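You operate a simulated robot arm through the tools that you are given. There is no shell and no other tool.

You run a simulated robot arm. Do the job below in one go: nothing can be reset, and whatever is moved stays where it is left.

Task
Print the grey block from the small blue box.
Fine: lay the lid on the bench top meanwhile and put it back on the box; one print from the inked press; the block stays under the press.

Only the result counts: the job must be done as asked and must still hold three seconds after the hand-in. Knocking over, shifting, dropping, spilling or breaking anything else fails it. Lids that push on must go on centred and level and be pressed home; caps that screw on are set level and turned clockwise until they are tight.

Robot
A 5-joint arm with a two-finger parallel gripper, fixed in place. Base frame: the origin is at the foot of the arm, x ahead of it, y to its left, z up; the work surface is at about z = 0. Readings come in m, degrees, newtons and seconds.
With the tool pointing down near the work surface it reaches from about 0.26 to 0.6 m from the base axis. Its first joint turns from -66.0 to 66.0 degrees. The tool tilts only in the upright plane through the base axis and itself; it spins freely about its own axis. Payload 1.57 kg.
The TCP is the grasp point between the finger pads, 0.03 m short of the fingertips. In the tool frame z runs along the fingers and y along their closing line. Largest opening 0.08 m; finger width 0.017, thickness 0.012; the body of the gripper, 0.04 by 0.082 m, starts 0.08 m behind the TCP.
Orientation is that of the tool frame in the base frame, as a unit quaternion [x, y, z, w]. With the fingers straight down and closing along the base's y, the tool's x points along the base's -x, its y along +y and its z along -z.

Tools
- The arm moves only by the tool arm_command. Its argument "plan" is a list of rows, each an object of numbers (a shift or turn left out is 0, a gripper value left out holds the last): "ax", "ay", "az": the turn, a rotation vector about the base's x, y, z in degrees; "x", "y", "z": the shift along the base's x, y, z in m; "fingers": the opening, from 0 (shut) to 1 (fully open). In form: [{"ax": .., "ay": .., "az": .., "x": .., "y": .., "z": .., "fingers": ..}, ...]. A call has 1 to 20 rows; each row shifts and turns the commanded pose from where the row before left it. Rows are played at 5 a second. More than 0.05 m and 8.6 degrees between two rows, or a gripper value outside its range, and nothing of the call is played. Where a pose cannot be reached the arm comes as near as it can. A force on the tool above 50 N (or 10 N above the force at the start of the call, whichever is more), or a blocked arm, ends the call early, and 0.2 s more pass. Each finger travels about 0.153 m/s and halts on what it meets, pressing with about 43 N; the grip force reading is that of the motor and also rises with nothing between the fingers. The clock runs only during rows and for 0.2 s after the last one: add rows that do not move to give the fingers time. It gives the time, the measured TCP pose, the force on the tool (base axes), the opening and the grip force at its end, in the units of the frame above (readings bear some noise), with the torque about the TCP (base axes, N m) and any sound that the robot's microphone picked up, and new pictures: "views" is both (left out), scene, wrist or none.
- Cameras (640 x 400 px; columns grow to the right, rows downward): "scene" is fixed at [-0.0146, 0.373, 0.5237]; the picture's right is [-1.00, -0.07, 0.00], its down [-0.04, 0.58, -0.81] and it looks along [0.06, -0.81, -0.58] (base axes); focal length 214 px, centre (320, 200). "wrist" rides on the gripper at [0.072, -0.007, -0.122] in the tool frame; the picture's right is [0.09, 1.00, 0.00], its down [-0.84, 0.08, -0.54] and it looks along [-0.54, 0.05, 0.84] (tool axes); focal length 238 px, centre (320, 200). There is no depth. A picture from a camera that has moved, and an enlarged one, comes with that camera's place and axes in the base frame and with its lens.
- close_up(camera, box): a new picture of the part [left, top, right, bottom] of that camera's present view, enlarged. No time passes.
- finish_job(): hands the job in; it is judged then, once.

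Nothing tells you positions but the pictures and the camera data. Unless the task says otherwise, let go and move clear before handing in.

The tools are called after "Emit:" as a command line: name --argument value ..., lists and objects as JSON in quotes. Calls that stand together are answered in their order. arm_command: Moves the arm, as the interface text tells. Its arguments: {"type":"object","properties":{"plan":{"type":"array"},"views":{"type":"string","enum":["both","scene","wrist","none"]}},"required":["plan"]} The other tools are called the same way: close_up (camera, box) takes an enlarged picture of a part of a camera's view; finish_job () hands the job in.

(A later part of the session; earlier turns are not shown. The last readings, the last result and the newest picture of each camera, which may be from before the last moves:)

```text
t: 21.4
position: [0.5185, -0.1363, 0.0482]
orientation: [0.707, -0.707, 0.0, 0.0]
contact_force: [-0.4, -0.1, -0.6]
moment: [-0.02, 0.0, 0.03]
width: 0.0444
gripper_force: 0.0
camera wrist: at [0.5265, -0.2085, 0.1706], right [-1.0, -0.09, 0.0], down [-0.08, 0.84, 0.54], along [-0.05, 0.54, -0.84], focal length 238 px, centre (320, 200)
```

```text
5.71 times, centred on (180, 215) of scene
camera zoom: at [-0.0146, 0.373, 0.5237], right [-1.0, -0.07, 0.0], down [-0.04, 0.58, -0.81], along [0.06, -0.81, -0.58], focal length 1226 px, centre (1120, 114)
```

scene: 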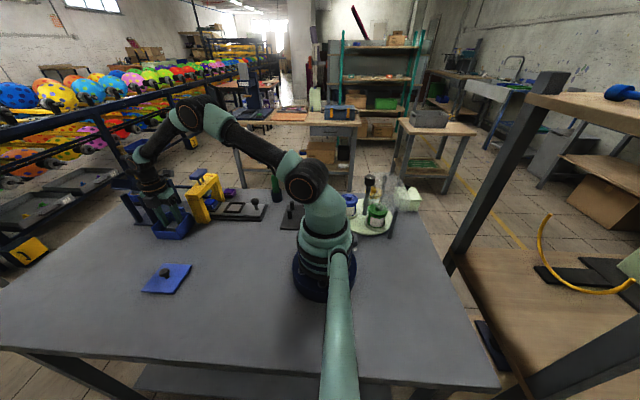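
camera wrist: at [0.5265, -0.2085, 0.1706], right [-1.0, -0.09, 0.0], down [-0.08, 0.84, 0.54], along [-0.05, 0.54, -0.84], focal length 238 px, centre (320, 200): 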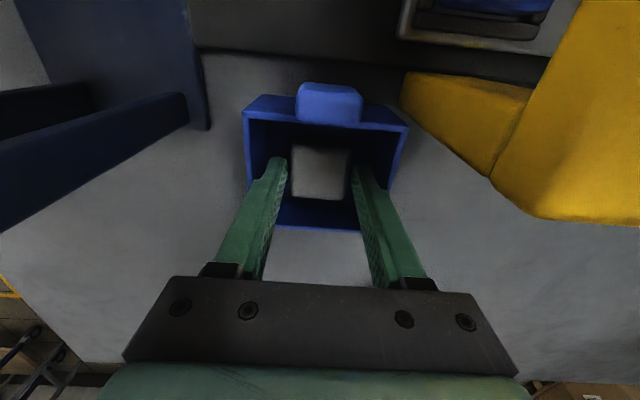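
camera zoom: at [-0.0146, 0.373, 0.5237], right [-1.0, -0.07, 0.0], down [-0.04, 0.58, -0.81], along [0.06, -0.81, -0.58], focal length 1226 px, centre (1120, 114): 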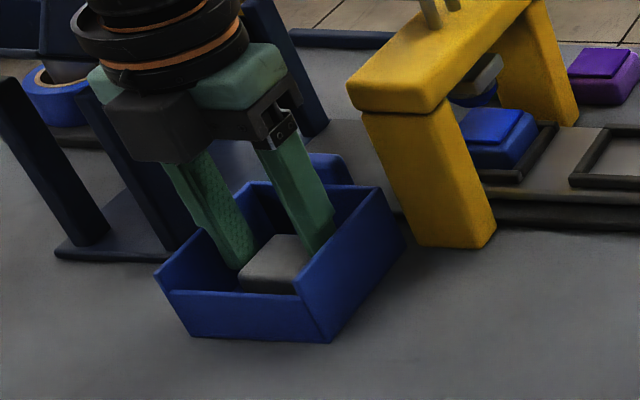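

Everything is clear, and the fingertips sit beside the block near its top edge. I'll lower 4 mm more and close.

Emit:
arm_command --plan '[{"z": -0.004}, {"fingers": 0.48}, {"fingers": 0.42}, {"fingers": 0.38}, {}, {}]' --views "both"

Emit:
close_up --camera "wrist" --box '[240, 50, 400, 230]'

Emit:
close_up --camera "scene" --box '[130, 180, 230, 250]'

```text
t: 22.8
position: [0.5194, -0.135, 0.0445]
orientation: [0.708, -0.706, 0.001, 0.0]
contact_force: [1.4, 0.2, 1.4]
moment: [-0.04, -0.03, 0.02]
width: 0.0383
gripper_force: 42.5
camera wrist: at [0.5264, -0.209, 0.1657], right [-1.0, -0.09, 0.0], down [-0.08, 0.84, 0.54], along [-0.05, 0.54, -0.84], focal length 238 px, centre (320, 200)
```

scene: 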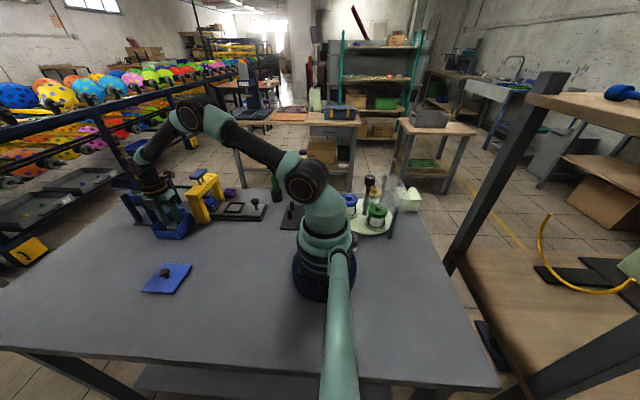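
wrist: 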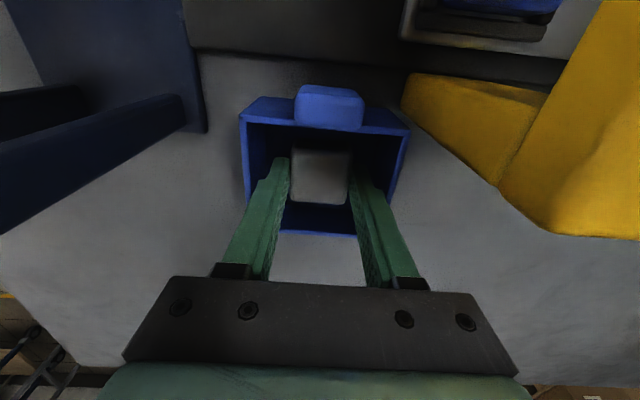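

```text
2.22 times, centred on (320, 140) of wrist
camera zoom: at [0.5264, -0.209, 0.1657], right [-1.0, -0.09, 0.0], down [-0.08, 0.84, 0.54], along [-0.05, 0.54, -0.84], focal length 530 px, centre (320, 333)
```

zoom: 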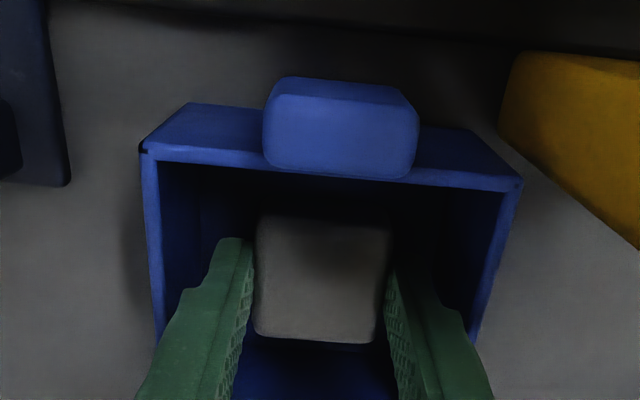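

```text
5.71 times, centred on (180, 215) of scene
camera zoom: at [-0.0146, 0.373, 0.5237], right [-1.0, -0.07, 0.0], down [-0.04, 0.58, -0.81], along [0.06, -0.81, -0.58], focal length 1226 px, centre (1120, 114)
```

zoom: 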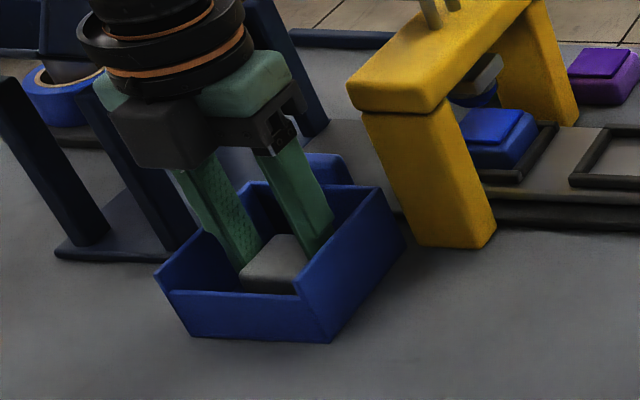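

The block is gripped at 38 mm. I'll lift it straight out, clear of the walls.

Emit:
arm_command --plan '[{"z": 0.005, "fingers": 0.33}, {"z": 0.015}, {"z": 0.03}, {"z": 0.03}, {"z": 0.04}, {"z": 0.036}, {}]' --views "both"

Emit:
close_up --camera "scene" --box '[110, 150, 250, 250]'

Emit:
close_up --camera "wrist" --box '[240, 50, 400, 230]'

```text
t: 24.4
position: [0.5201, -0.1318, 0.1984]
orientation: [0.707, -0.707, 0.0, 0.0]
contact_force: [0.3, 0.9, -0.8]
moment: [0.04, 0.01, 0.0]
width: 0.0388
gripper_force: 43.2
camera wrist: at [0.5273, -0.2043, 0.3209], right [-1.0, -0.09, 0.0], down [-0.08, 0.84, 0.54], along [-0.05, 0.54, -0.84], focal length 238 px, centre (320, 200)
```

scene: 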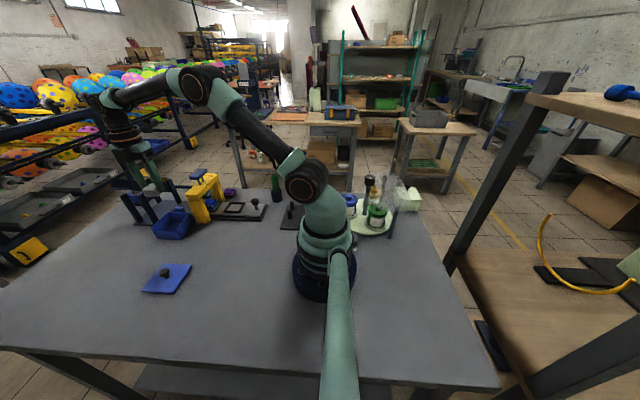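
wrist: 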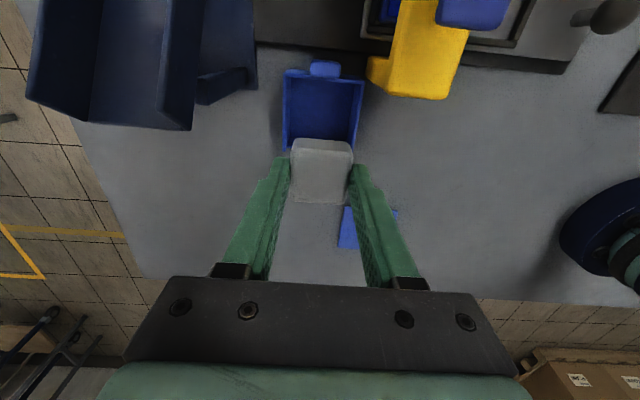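

```text
4.00 times, centred on (180, 200) of scene
camera zoom: at [-0.0146, 0.373, 0.5237], right [-1.0, -0.07, 0.0], down [-0.04, 0.58, -0.81], along [0.06, -0.81, -0.58], focal length 858 px, centre (880, 200)
```

zoom: 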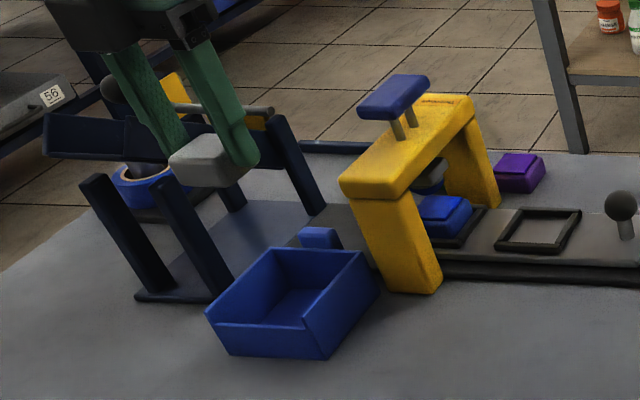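

```text
2.22 times, centred on (320, 140) of wrist
camera zoom: at [0.5273, -0.2043, 0.3209], right [-1.0, -0.09, 0.0], down [-0.08, 0.84, 0.54], along [-0.05, 0.54, -0.84], focal length 530 px, centre (320, 333)
```

zoom: 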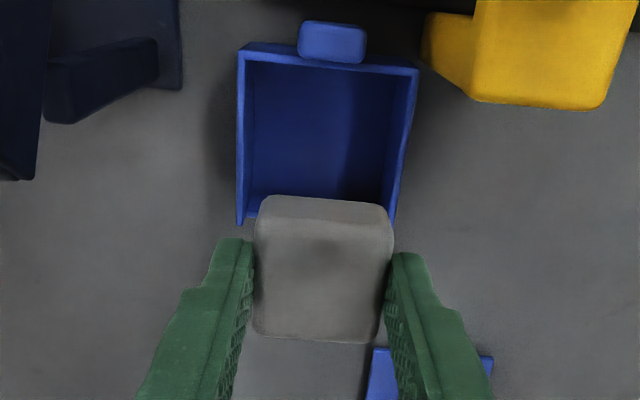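

The block is secure and level. I'll carry it around the +y side of the press and stop above the empty pocket.

Emit:
arm_command --plan '[{"x": -0.0352, "y": 0.0089}, {"x": -0.0352, "y": 0.0089}, {"x": -0.0352, "y": 0.0089}, {"x": -0.0352, "y": 0.0089}, {"x": -0.0066, "y": -0.0377}, {"x": -0.0066, "y": -0.0377}, {"x": -0.0066, "y": -0.0377}, {"x": -0.0066, "y": -0.0376}, {}, {}]' --views "both"

Emit:
close_up --camera "scene" --box '[160, 150, 300, 250]'

Emit:
close_up --camera "wrist" --box '[220, 50, 420, 230]'

```text
t: 26.6
position: [0.3536, -0.2525, 0.2011]
orientation: [-0.707, 0.708, 0.0, -0.001]
contact_force: [-0.3, 0.2, -0.7]
moment: [-0.01, 0.0, 0.03]
width: 0.0387
gripper_force: 42.8
camera wrist: at [0.3602, -0.3261, 0.3228], right [-1.0, -0.09, 0.0], down [-0.08, 0.84, 0.54], along [-0.05, 0.54, -0.84], focal length 238 px, centre (320, 200)
```

scene: 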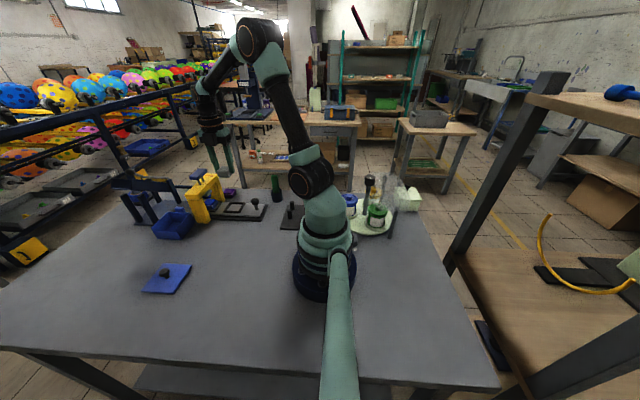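
wrist: 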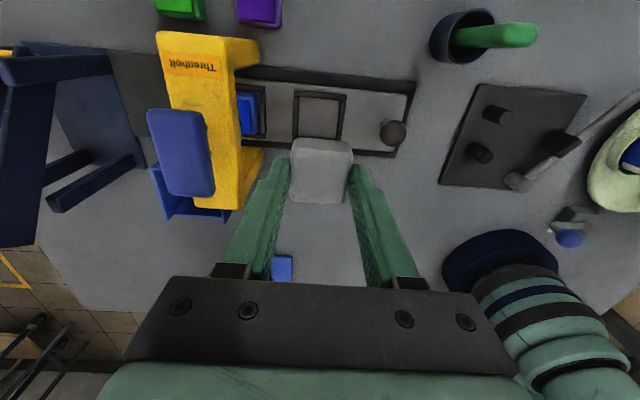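

```text
4.00 times, centred on (230, 200) of scene
camera zoom: at [-0.0146, 0.373, 0.5237], right [-1.0, -0.07, 0.0], down [-0.04, 0.58, -0.81], along [0.06, -0.81, -0.58], focal length 858 px, centre (680, 200)
```

zoom: 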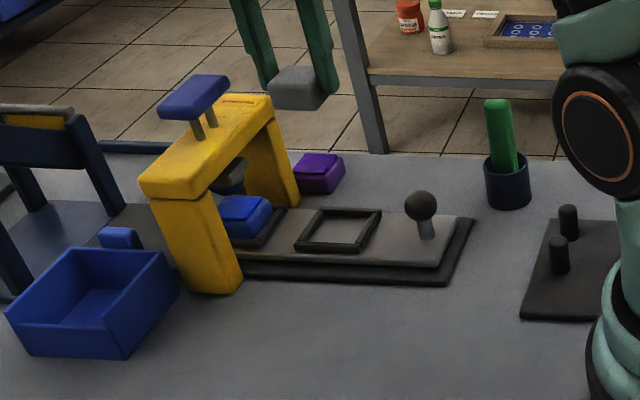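

```text
2.22 times, centred on (320, 140) of wrist
camera zoom: at [0.3602, -0.3261, 0.3228], right [-1.0, -0.09, 0.0], down [-0.08, 0.84, 0.54], along [-0.05, 0.54, -0.84], focal length 530 px, centre (320, 333)
```

zoom: 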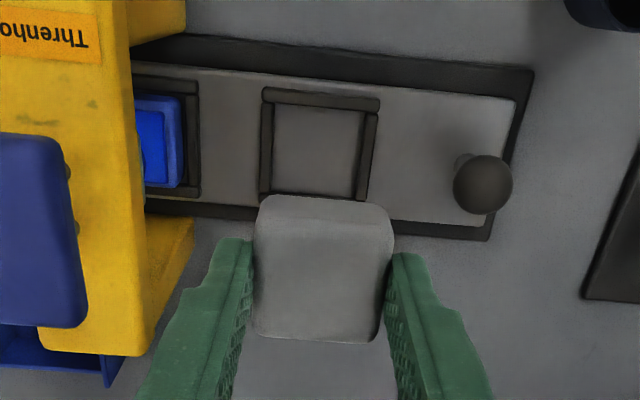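

The pocket is centred near (0.356, -0.2497), about 47 mm wide and square to the block. I'll shift onto it and lower to just above.

Emit:
arm_command --plan '[{"x": 0.002, "y": 0.001, "z": -0.03}, {"z": -0.03}, {"z": -0.03}, {"z": -0.02}, {}]' --views "both"

Emit:
close_up --camera "scene" --box '[190, 170, 280, 235]'

Emit:
close_up --camera "wrist" --box '[220, 50, 420, 230]'

```text
t: 27.8
position: [0.3542, -0.2483, 0.0889]
orientation: [0.707, -0.707, 0.0, 0.0]
contact_force: [-0.2, -0.3, 0.4]
moment: [-0.01, -0.05, -0.03]
width: 0.0387
gripper_force: 42.5
camera wrist: at [0.3617, -0.3219, 0.2107], right [-1.0, -0.09, 0.0], down [-0.08, 0.84, 0.54], along [-0.05, 0.54, -0.84], focal length 238 px, centre (320, 200)
```

scene: 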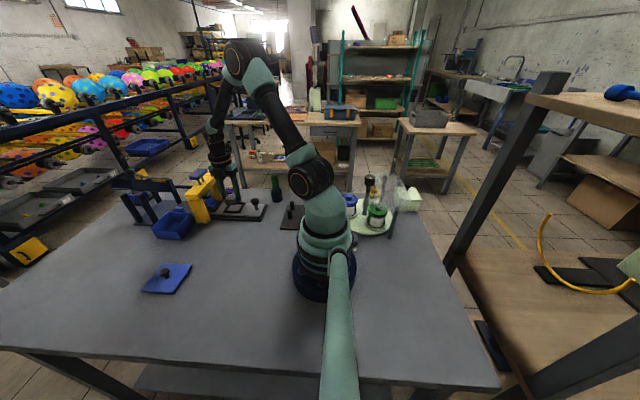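
wrist: 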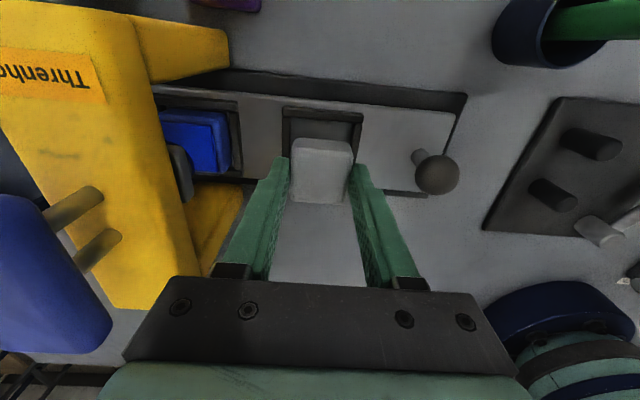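

```text
6.15 times, centred on (235, 202) of scene
camera zoom: at [-0.0146, 0.373, 0.5237], right [-1.0, -0.07, 0.0], down [-0.04, 0.58, -0.81], along [0.06, -0.81, -0.58], focal length 1320 px, centre (843, 185)
```

zoom: 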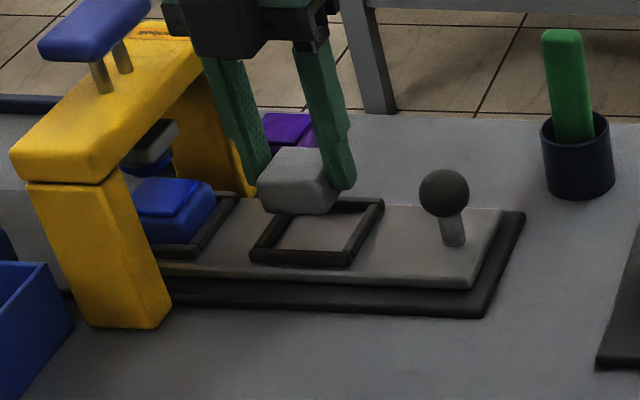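

```text
2.22 times, centred on (320, 140) of wrist
camera zoom: at [0.3617, -0.3219, 0.2107], right [-1.0, -0.09, 0.0], down [-0.08, 0.84, 0.54], along [-0.05, 0.54, -0.84], focal length 530 px, centre (320, 333)
```

zoom: 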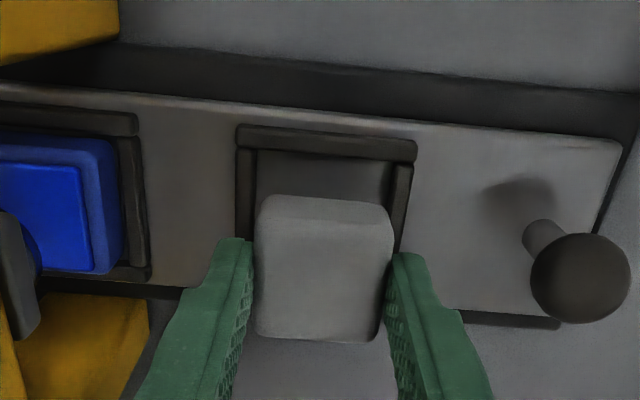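

The alignment is within about 1.5 mm. I'll trim it, lower close, and then feel for contact.

Emit:
arm_command --plan '[{"x": 0.0015, "y": -0.0012}, {"z": -0.01}, {"z": -0.006}, {"z": -0.004}, {}]' --views "both"

Emit:
close_up --camera "scene" --box '[190, 170, 280, 235]'

Emit:
close_up --camera "wrist" --box '[220, 50, 420, 230]'

```text
t: 29.0
position: [0.3548, -0.2509, 0.07]
orientation: [0.707, -0.707, 0.001, 0.0]
contact_force: [0.5, 0.2, 0.4]
moment: [0.0, 0.03, 0.0]
width: 0.0385
gripper_force: 43.1
camera wrist: at [0.3624, -0.3244, 0.1914], right [-1.0, -0.09, 0.0], down [-0.08, 0.84, 0.54], along [-0.05, 0.54, -0.84], focal length 238 px, centre (320, 200)
```

scene: 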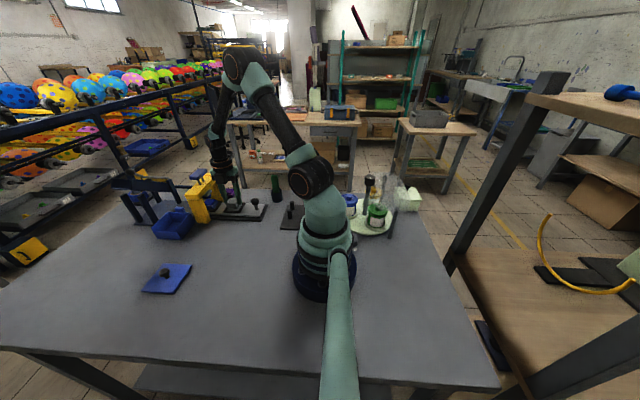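
wrist: 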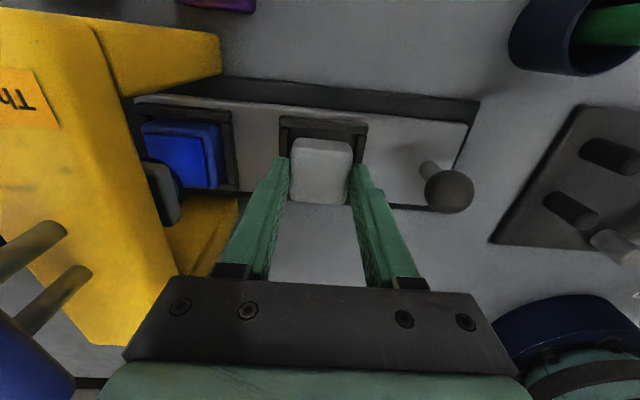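

```text
6.15 times, centred on (235, 202) of scene
camera zoom: at [-0.0146, 0.373, 0.5237], right [-1.0, -0.07, 0.0], down [-0.04, 0.58, -0.81], along [0.06, -0.81, -0.58], focal length 1320 px, centre (843, 185)
```

zoom: 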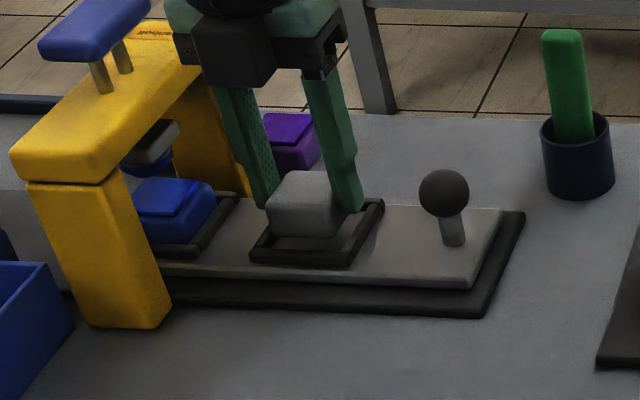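

```text
2.22 times, centred on (320, 140) of wrist
camera zoom: at [0.3624, -0.3244, 0.1914], right [-1.0, -0.09, 0.0], down [-0.08, 0.84, 0.54], along [-0.05, 0.54, -0.84], focal length 530 px, centre (320, 333)
```

zoom: 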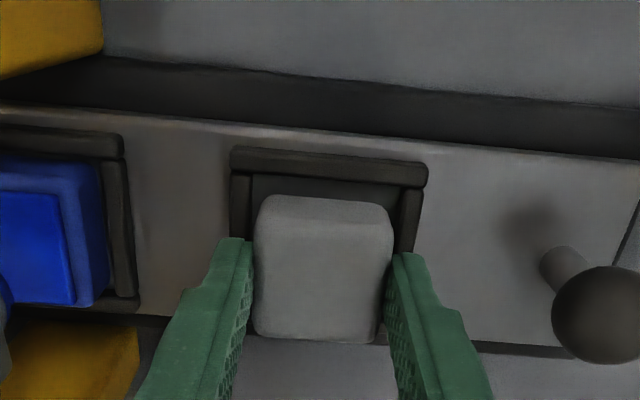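

The block sits inside the frame outline. I'll go down in small steps, watching the force.

Emit:
arm_command --plan '[{"z": -0.004}, {"z": -0.003}, {}]' --views "none"

```text
t: 29.8
position: [0.3556, -0.2515, 0.0621]
orientation: [-0.707, 0.707, 0.001, 0.0]
contact_force: [0.0, 0.0, -0.2]
moment: [-0.03, -0.01, -0.02]
width: 0.0386
gripper_force: 42.9
```

Emit:
arm_command --plan '[{"z": -0.002}, {"z": -0.002}, {}]' --views "scene"

Emit:
close_up --camera "scene" --box '[205, 180, 265, 225]'

```text
t: 30.6
position: [0.3573, -0.2527, 0.0604]
orientation: [-0.707, 0.707, -0.002, 0.0]
contact_force: [-2.0, 8.9, 34.4]
moment: [0.44, 0.12, 0.02]
width: 0.0385
gripper_force: 42.8
```

scene: 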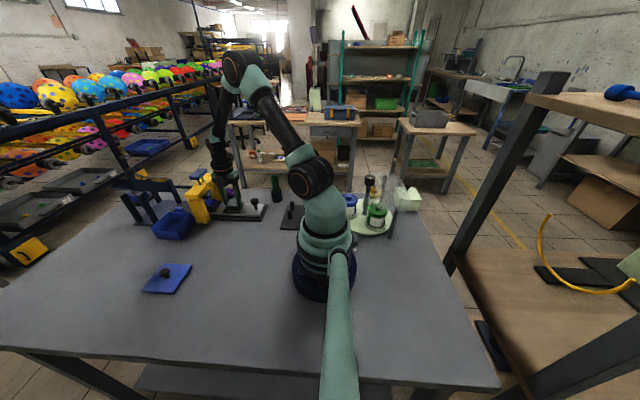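

```text
8.89 times, centred on (235, 202) of scene
camera zoom: at [-0.0147, 0.3731, 0.5236], right [-1.0, -0.07, 0.0], down [-0.04, 0.58, -0.81], along [0.06, -0.81, -0.58], focal length 1906 px, centre (1076, 178)
```

zoom: 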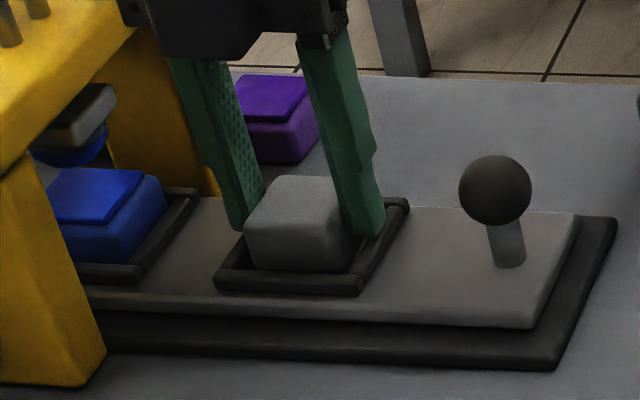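

The block is down on the pocket floor inside the frame. I'll ease off slightly and open the fingers.

Emit:
arm_command --plan '[{"z": 0.0015}, {"fingers": 0.52}, {"fingers": 0.6}, {}]' --views "none"

Emit:
arm_command --plan '[{"z": 0.01}, {"z": 0.03}, {"z": 0.04}, {"z": 0.05}, {}]' --views "both"

Emit:
close_up --camera "wrist" --box '[220, 50, 420, 230]'

Emit:
close_up --camera "scene" --box '[185, 165, 275, 230]'

```text
t: 31.6
position: [0.3559, -0.251, 0.0577]
orientation: [-0.707, 0.707, 0.001, 0.001]
contact_force: [0.2, 0.4, -0.3]
moment: [0.0, -0.01, 0.01]
width: 0.0477
gripper_force: 0.0
```

```text
t: 32.8
position: [0.357, -0.2525, 0.1885]
orientation: [-0.707, 0.707, 0.0, 0.0]
contact_force: [-0.3, -0.3, 0.4]
moment: [-0.01, -0.04, -0.02]
width: 0.0479
gripper_force: 0.0
camera wrist: at [0.3637, -0.3248, 0.3092], right [-1.0, -0.09, 0.0], down [-0.08, 0.84, 0.54], along [-0.05, 0.54, -0.84], focal length 238 px, centre (320, 200)
```

scene: 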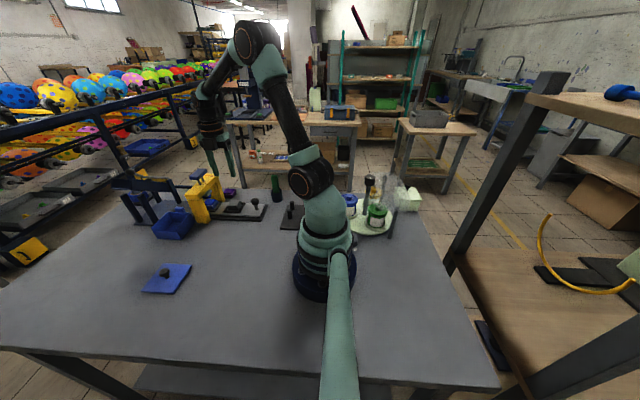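
wrist: 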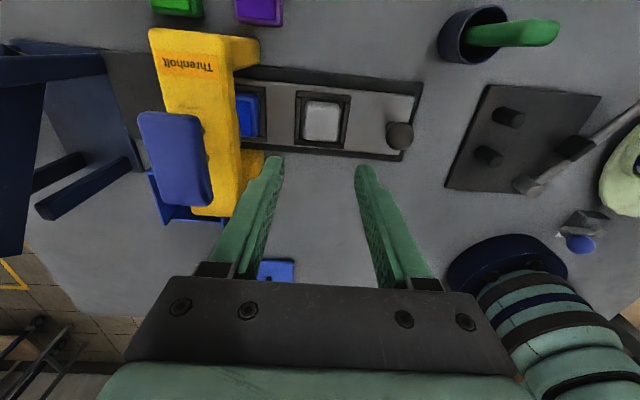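

```text
2.22 times, centred on (320, 140) of wrist
camera zoom: at [0.3637, -0.3248, 0.3092], right [-1.0, -0.09, 0.0], down [-0.08, 0.84, 0.54], along [-0.05, 0.54, -0.84], focal length 530 px, centre (320, 333)
```

zoom: 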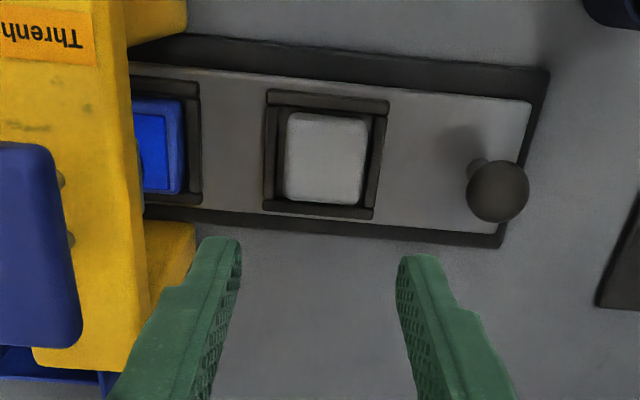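

```text
6.15 times, centred on (230, 198) of scene
camera zoom: at [-0.0146, 0.373, 0.5237], right [-1.0, -0.07, 0.0], down [-0.04, 0.58, -0.81], along [0.06, -0.81, -0.58], focal length 1320 px, centre (874, 215)
```

zoom: 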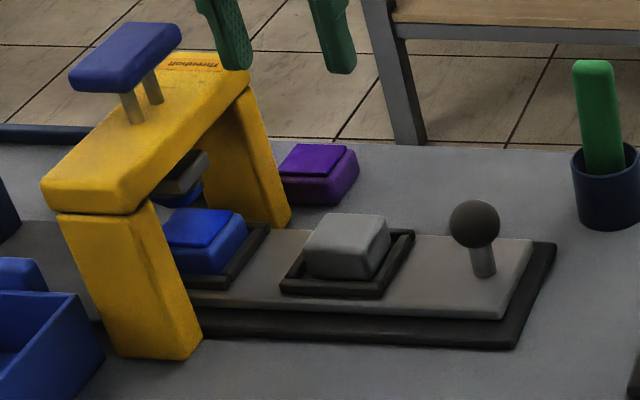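

The block is seated in its pocket. Next I'll ink the press while the pad is still under it. I'll close the fingers and go above the handle to see it exactly.

Emit:
arm_command --plan '[{"z": 0.04, "fingers": 0.0}, {"z": 0.04}, {"z": 0.02}, {"x": 0.03}, {"x": 0.03}, {"x": 0.0325, "y": -0.005}, {}]' --views "both"

Emit:
close_up --camera "wrist" --box '[240, 60, 400, 220]'

Emit:
close_up --camera "scene" --box '[150, 130, 270, 230]'

```text
t: 34.4
position: [0.4492, -0.256, 0.2909]
orientation: [0.707, -0.707, 0.0, 0.0]
contact_force: [0.0, 0.0, -1.4]
moment: [-0.03, 0.02, 0.0]
width: 0.0
gripper_force: 21.4
camera wrist: at [0.4561, -0.3298, 0.4126], right [-1.0, -0.09, 0.0], down [-0.08, 0.84, 0.54], along [-0.05, 0.54, -0.84], focal length 238 px, centre (320, 200)
```

scene: 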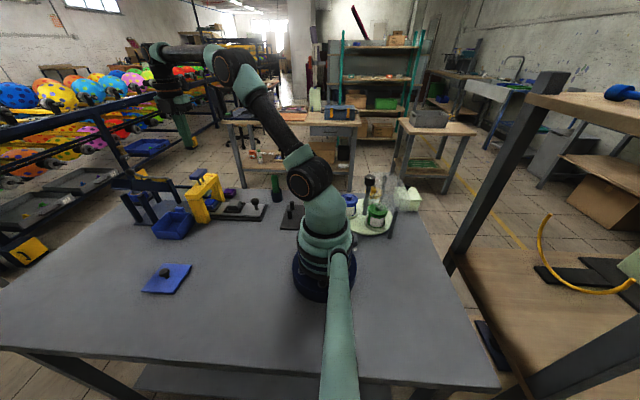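
wrist: 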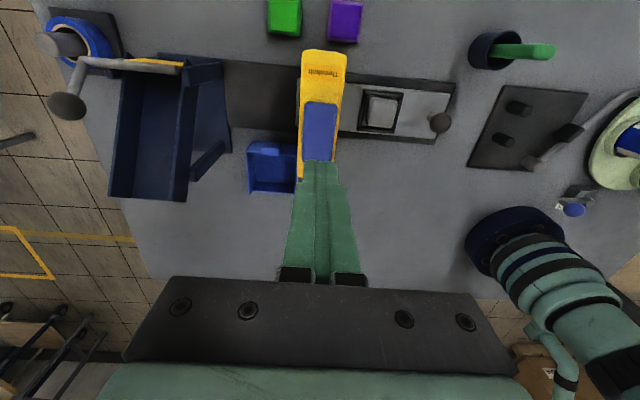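

```text
2.50 times, centred on (320, 140) of wrist
camera zoom: at [0.4561, -0.3298, 0.4126], right [-1.0, -0.09, 0.0], down [-0.08, 0.84, 0.54], along [-0.05, 0.54, -0.84], focal length 596 px, centre (320, 350)
```

zoom: 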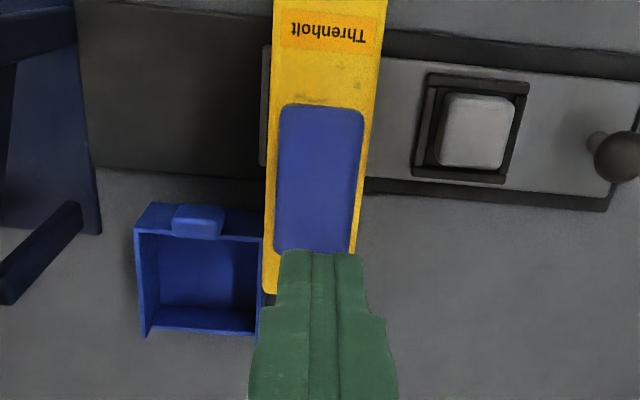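

```text
4.00 times, centred on (210, 180) of scene
camera zoom: at [-0.0146, 0.373, 0.5237], right [-1.0, -0.07, 0.0], down [-0.04, 0.58, -0.81], along [0.06, -0.81, -0.58], focal length 858 px, centre (760, 280)
```

zoom: 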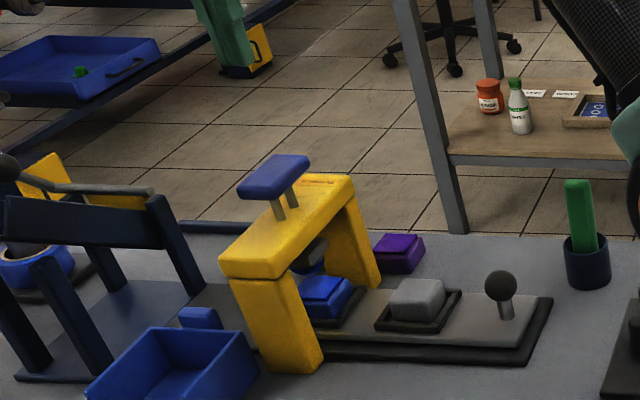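

The handle top is centred near (0.450, -0.253) at z = 0.164. I'll line up with it and go down until the closed fingertips are just above it.

Emit:
arm_command --plan '[{"y": 0.003, "z": -0.03}, {"z": -0.03}, {"z": -0.02}, {"z": -0.006}, {}]' --views "both"

Emit:
close_up --camera "wrist" --box '[240, 60, 400, 220]'

Emit:
close_up --camera "scene" --box '[160, 140, 260, 225]'

```text
t: 35.6
position: [0.4491, -0.2524, 0.2043]
orientation: [0.707, -0.707, 0.0, 0.0]
contact_force: [0.9, 0.7, -0.7]
moment: [0.01, 0.02, 0.0]
width: 0.0
gripper_force: 21.1
camera wrist: at [0.4554, -0.326, 0.326], right [-1.0, -0.09, 0.0], down [-0.08, 0.84, 0.54], along [-0.05, 0.54, -0.84], focal length 238 px, centre (320, 200)
```

scene: 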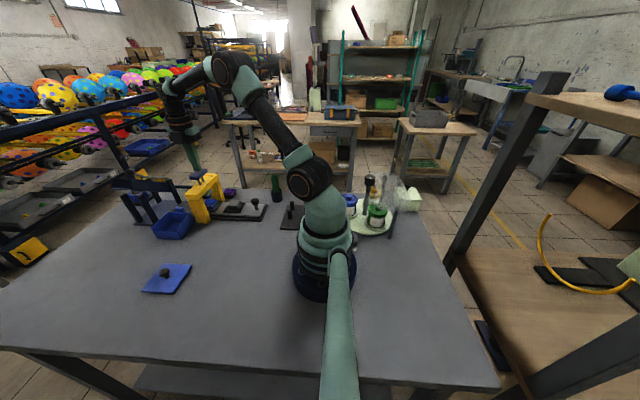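
wrist: 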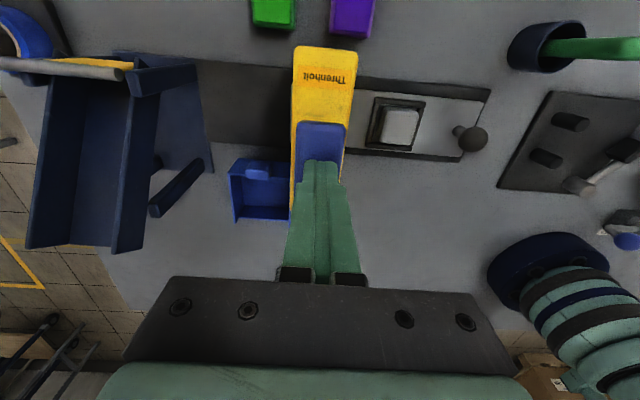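

```text
2.50 times, centred on (320, 140) of wrist
camera zoom: at [0.4554, -0.326, 0.326], right [-1.0, -0.09, 0.0], down [-0.08, 0.84, 0.54], along [-0.05, 0.54, -0.84], focal length 596 px, centre (320, 350)
```

zoom: 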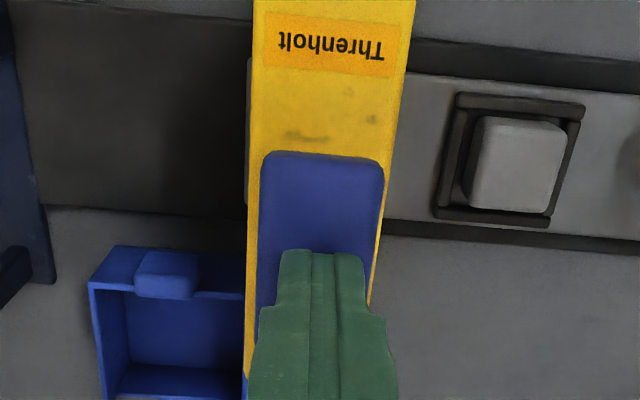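

```text
4.71 times, centred on (210, 182) of scene
camera zoom: at [-0.0146, 0.373, 0.5237], right [-1.0, -0.07, 0.0], down [-0.04, 0.58, -0.81], along [0.06, -0.81, -0.58], focal length 1009 px, centre (838, 282)
```

zoom: 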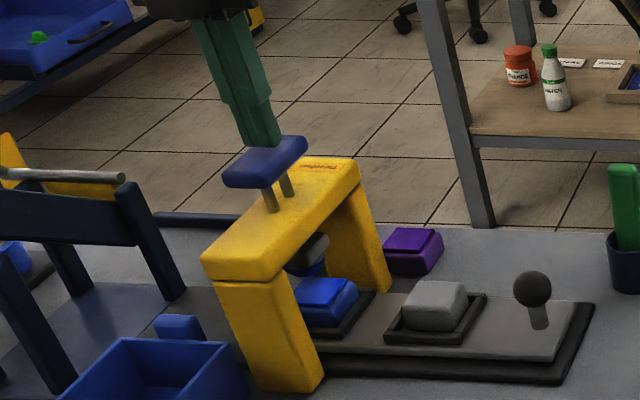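

The fingertips are centred over the handle about 10 mm up. I'll press down gently in steps and read the force.

Emit:
arm_command --plan '[{"z": -0.004}, {"z": -0.004}, {"z": -0.003}, {}]' --views "none"

```text
t: 36.6
position: [0.4493, -0.2529, 0.1921]
orientation: [-0.706, 0.708, 0.0, 0.0]
contact_force: [-1.8, -0.7, 2.5]
moment: [-0.05, 0.08, 0.04]
width: 0.0001
gripper_force: 21.4
```

I have contact with the handle at TCP z of about 0.193. I'll keep pressing.

Emit:
arm_command --plan '[{"z": -0.003}, {"z": -0.003}, {"z": -0.003}, {}]' --views "scene"

Emit:
close_up --camera "scene" --box '[160, 140, 260, 225]'

```text
t: 37.6
position: [0.4475, -0.2534, 0.1835]
orientation: [-0.707, 0.707, 0.0, 0.001]
contact_force: [1.9, -0.2, 3.9]
moment: [0.02, -0.05, 0.0]
width: 0.0
gripper_force: 21.3
```

scene: 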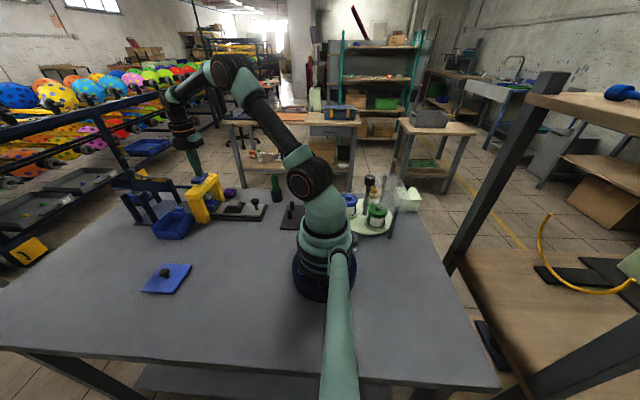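

```text
4.71 times, centred on (210, 182) of scene
camera zoom: at [-0.0146, 0.373, 0.5237], right [-1.0, -0.07, 0.0], down [-0.04, 0.58, -0.81], along [0.06, -0.81, -0.58], focal length 1009 px, centre (838, 282)
```

zoom: 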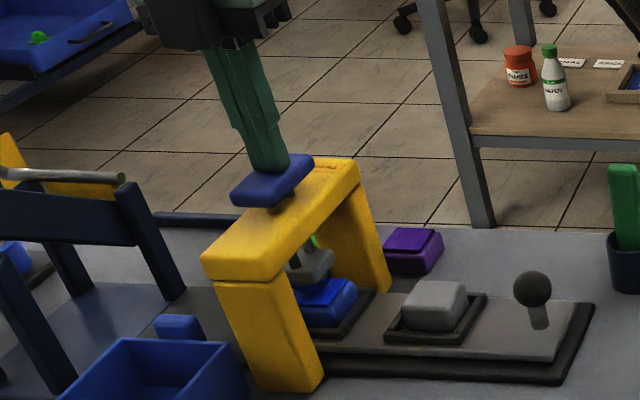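

The handle moves with a light spring and the stamp is close to the pad. I'll keep going in small steps.

Emit:
arm_command --plan '[{"z": -0.002}, {"z": -0.002}, {}]' --views "none"

```text
t: 38.4
position: [0.4478, -0.2534, 0.1805]
orientation: [-0.707, 0.708, 0.001, 0.0]
contact_force: [-1.7, -2.2, 4.0]
moment: [-0.1, 0.04, 0.0]
width: 0.0
gripper_force: 20.9
heard: click
```

Emit:
close_up --camera "scene" --box '[180, 165, 250, 225]'

```text
6.67 times, centred on (215, 195) of scene
camera zoom: at [-0.0146, 0.373, 0.5237], right [-1.0, -0.07, 0.0], down [-0.04, 0.58, -0.81], along [0.06, -0.81, -0.58], focal length 1430 px, centre (1020, 233)
```

zoom: 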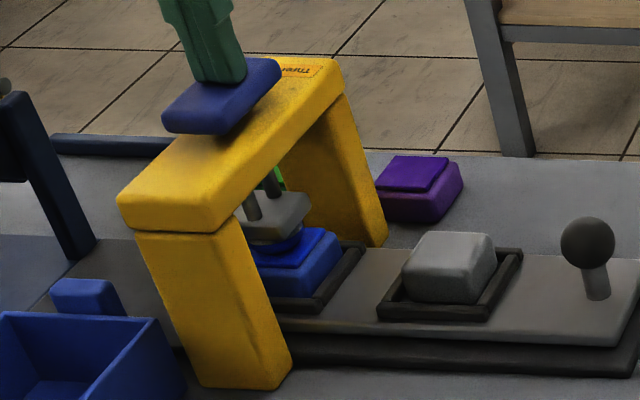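

I heard a click as the stamp met the pad. I'll press slightly more to make sure it's firmly inked.

Emit:
arm_command --plan '[{"z": -0.0015}, {"z": -0.0015}, {}]' --views "none"

Emit:
close_up --camera "scene" --box '[180, 165, 250, 225]'

```text
t: 39.2
position: [0.448, -0.2531, 0.1797]
orientation: [-0.707, 0.707, -0.002, 0.001]
contact_force: [-7.4, 3.5, 33.4]
moment: [0.16, 0.25, -0.24]
width: 0.0001
gripper_force: 21.3
```

```text
6.67 times, centred on (215, 195) of scene
camera zoom: at [-0.0148, 0.3731, 0.5236], right [-1.0, -0.07, 0.0], down [-0.04, 0.58, -0.81], along [0.06, -0.81, -0.58], focal length 1430 px, centre (1020, 233)
```

zoom: 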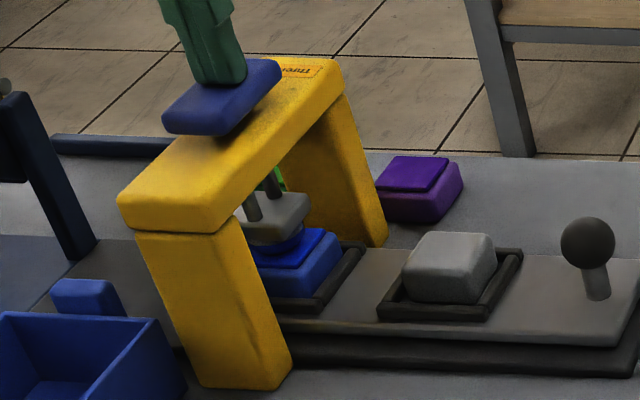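

It hit a firm stop at 33 N, so the press is inked. I'll release slowly and check that the handle springs back.

Emit:
arm_command --plan '[{"z": 0.004}, {"z": 0.006}, {"z": 0.01}, {"z": 0.02}, {"z": 0.03}, {}]' --views "both"

Emit:
close_up --camera "scene" --box '[180, 165, 250, 225]'

```text
t: 40.6
position: [0.4476, -0.253, 0.2462]
orientation: [-0.707, 0.707, 0.001, 0.0]
contact_force: [1.0, -0.3, 0.7]
moment: [0.0, -0.01, -0.01]
width: 0.0
gripper_force: 21.2
camera wrist: at [0.4544, -0.3257, 0.3675], right [-1.0, -0.09, 0.0], down [-0.08, 0.84, 0.54], along [-0.05, 0.54, -0.84], focal length 238 px, centre (320, 200)
```

scene: 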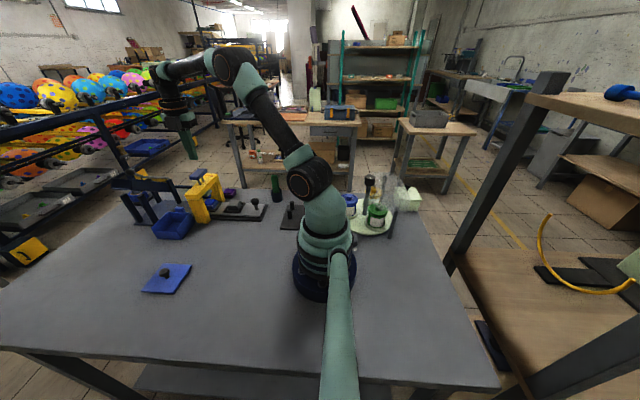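
wrist: 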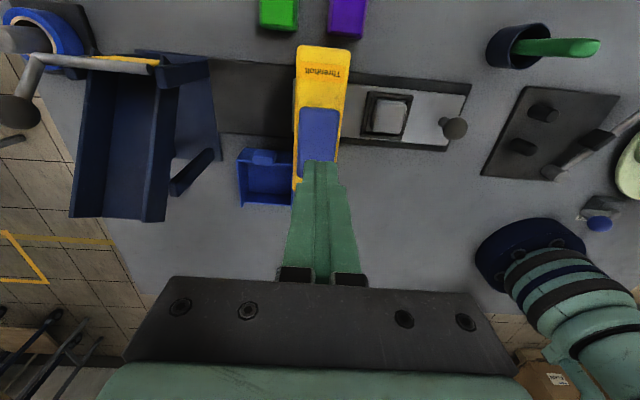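

```text
6.67 times, centred on (215, 195) of scene
camera zoom: at [-0.0146, 0.373, 0.5237], right [-1.0, -0.07, 0.0], down [-0.04, 0.58, -0.81], along [0.06, -0.81, -0.58], focal length 1430 px, centre (1020, 233)
```

zoom: 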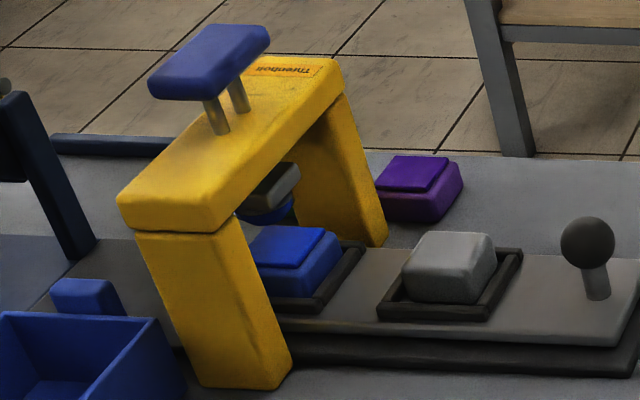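

The handle is back up and the pad is still in place. Now I'll move above the slide's knob and open the fingers for it.

Emit:
arm_command --plan '[{"x": -0.04, "fingers": 0.7}, {"x": -0.04}, {"x": -0.04}, {"x": -0.05}, {"z": -0.03}, {"z": -0.02}, {}]' --views "both"

Emit:
close_up --camera "wrist" --box '[220, 50, 400, 220]'

Emit:
close_up --camera "scene" --box '[185, 150, 285, 230]'

```text
t: 42.2
position: [0.2794, -0.2512, 0.1954]
orientation: [-0.707, 0.707, 0.0, 0.0]
contact_force: [0.5, 0.0, 0.7]
moment: [0.01, 0.02, -0.02]
width: 0.0562
gripper_force: 0.1
camera wrist: at [0.287, -0.3252, 0.3169], right [-1.0, -0.09, 0.0], down [-0.08, 0.84, 0.54], along [-0.05, 0.54, -0.84], focal length 238 px, centre (320, 200)
```

scene: 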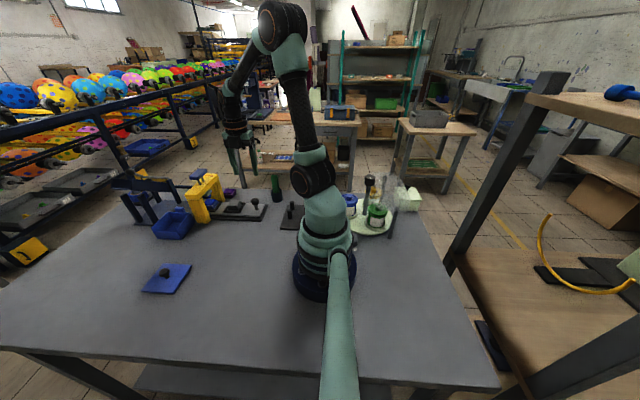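
wrist: 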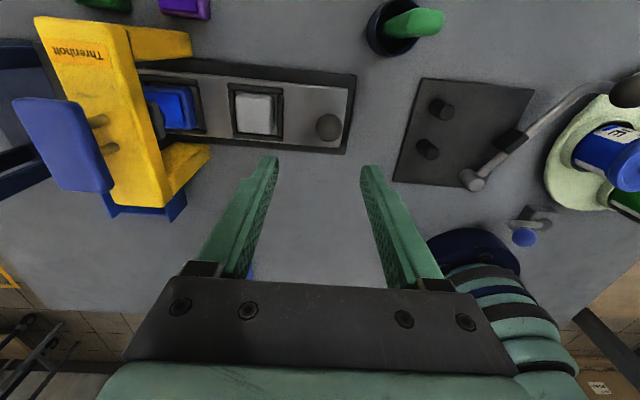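

```text
2.35 times, centred on (310, 135) of wrist
camera zoom: at [0.287, -0.3252, 0.3169], right [-1.0, -0.09, 0.0], down [-0.08, 0.84, 0.54], along [-0.05, 0.54, -0.84], focal length 561 px, centre (344, 353)
```

zoom: 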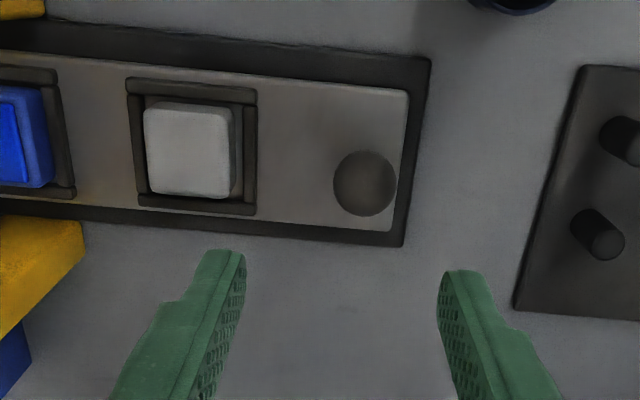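

```text
5.00 times, centred on (235, 190) of scene
camera zoom: at [-0.0146, 0.373, 0.5237], right [-1.0, -0.07, 0.0], down [-0.04, 0.58, -0.81], along [0.06, -0.81, -0.58], focal length 1072 px, centre (745, 250)
```

zoom: 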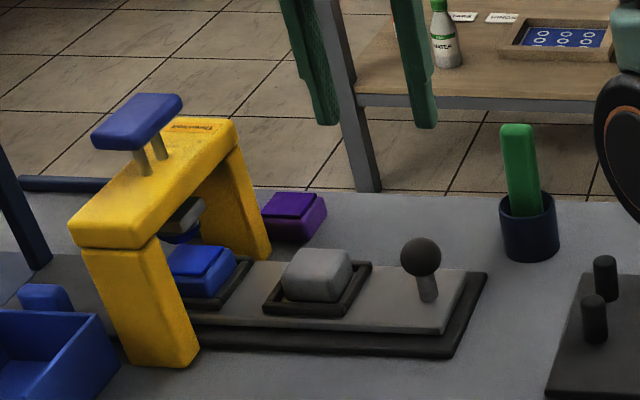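

The knob is a 28 mm ball at about (0.2705, -0.252, 0.057). I'll centre on it and go down around it.

Emit:
arm_command --plan '[{"x": -0.0095, "fingers": 0.58}, {"z": -0.04}, {"z": -0.04}, {"z": -0.03}, {}]' --views "both"

Emit:
close_up --camera "wrist" --box '[220, 50, 420, 230]'

Emit:
close_up --camera "scene" --box '[200, 160, 290, 230]'

```text
t: 43.4
position: [0.267, -0.2545, 0.0869]
orientation: [-0.707, 0.707, 0.0, 0.0]
contact_force: [-0.2, -0.4, 0.7]
moment: [-0.02, -0.02, 0.01]
width: 0.0466
gripper_force: 0.0
camera wrist: at [0.2737, -0.327, 0.2093], right [-1.0, -0.09, 0.0], down [-0.08, 0.84, 0.54], along [-0.05, 0.54, -0.84], focal length 238 px, centre (320, 200)
```

scene: 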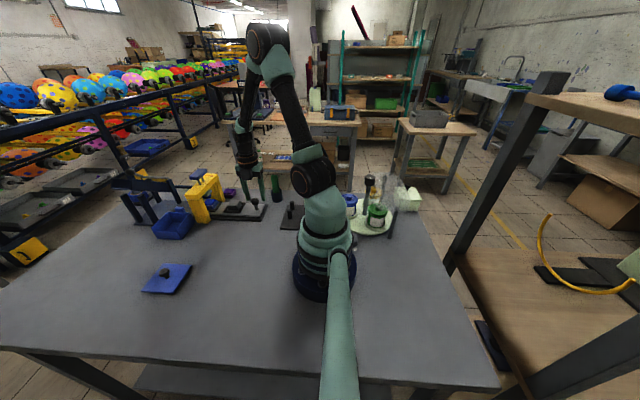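
wrist: 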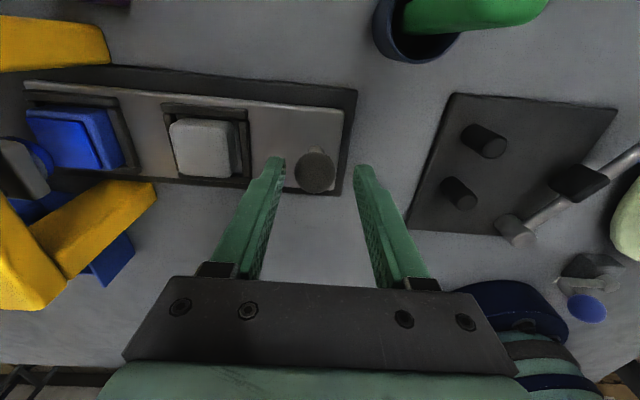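

```text
2.22 times, centred on (320, 140) of wrist
camera zoom: at [0.2737, -0.327, 0.2093], right [-1.0, -0.09, 0.0], down [-0.08, 0.84, 0.54], along [-0.05, 0.54, -0.84], focal length 530 px, centre (320, 333)
```

zoom: 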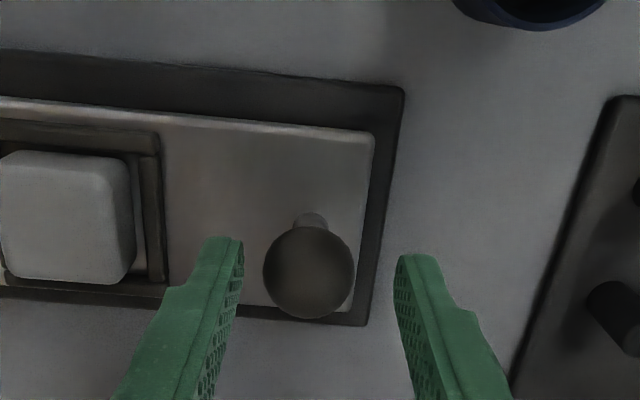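

```text
5.71 times, centred on (245, 195) of scene
camera zoom: at [-0.0146, 0.373, 0.5237], right [-1.0, -0.07, 0.0], down [-0.04, 0.58, -0.81], along [0.06, -0.81, -0.58], focal length 1226 px, centre (749, 229)
```

zoom: 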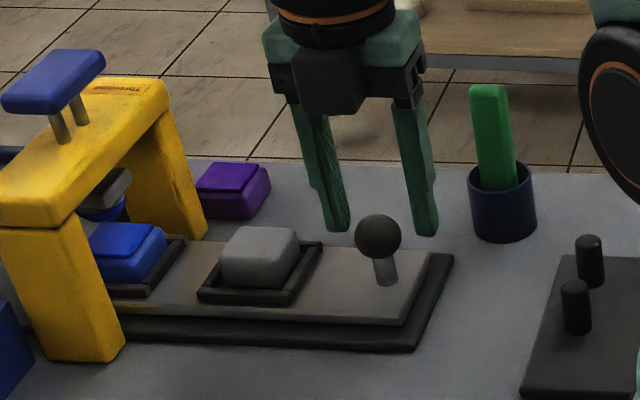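

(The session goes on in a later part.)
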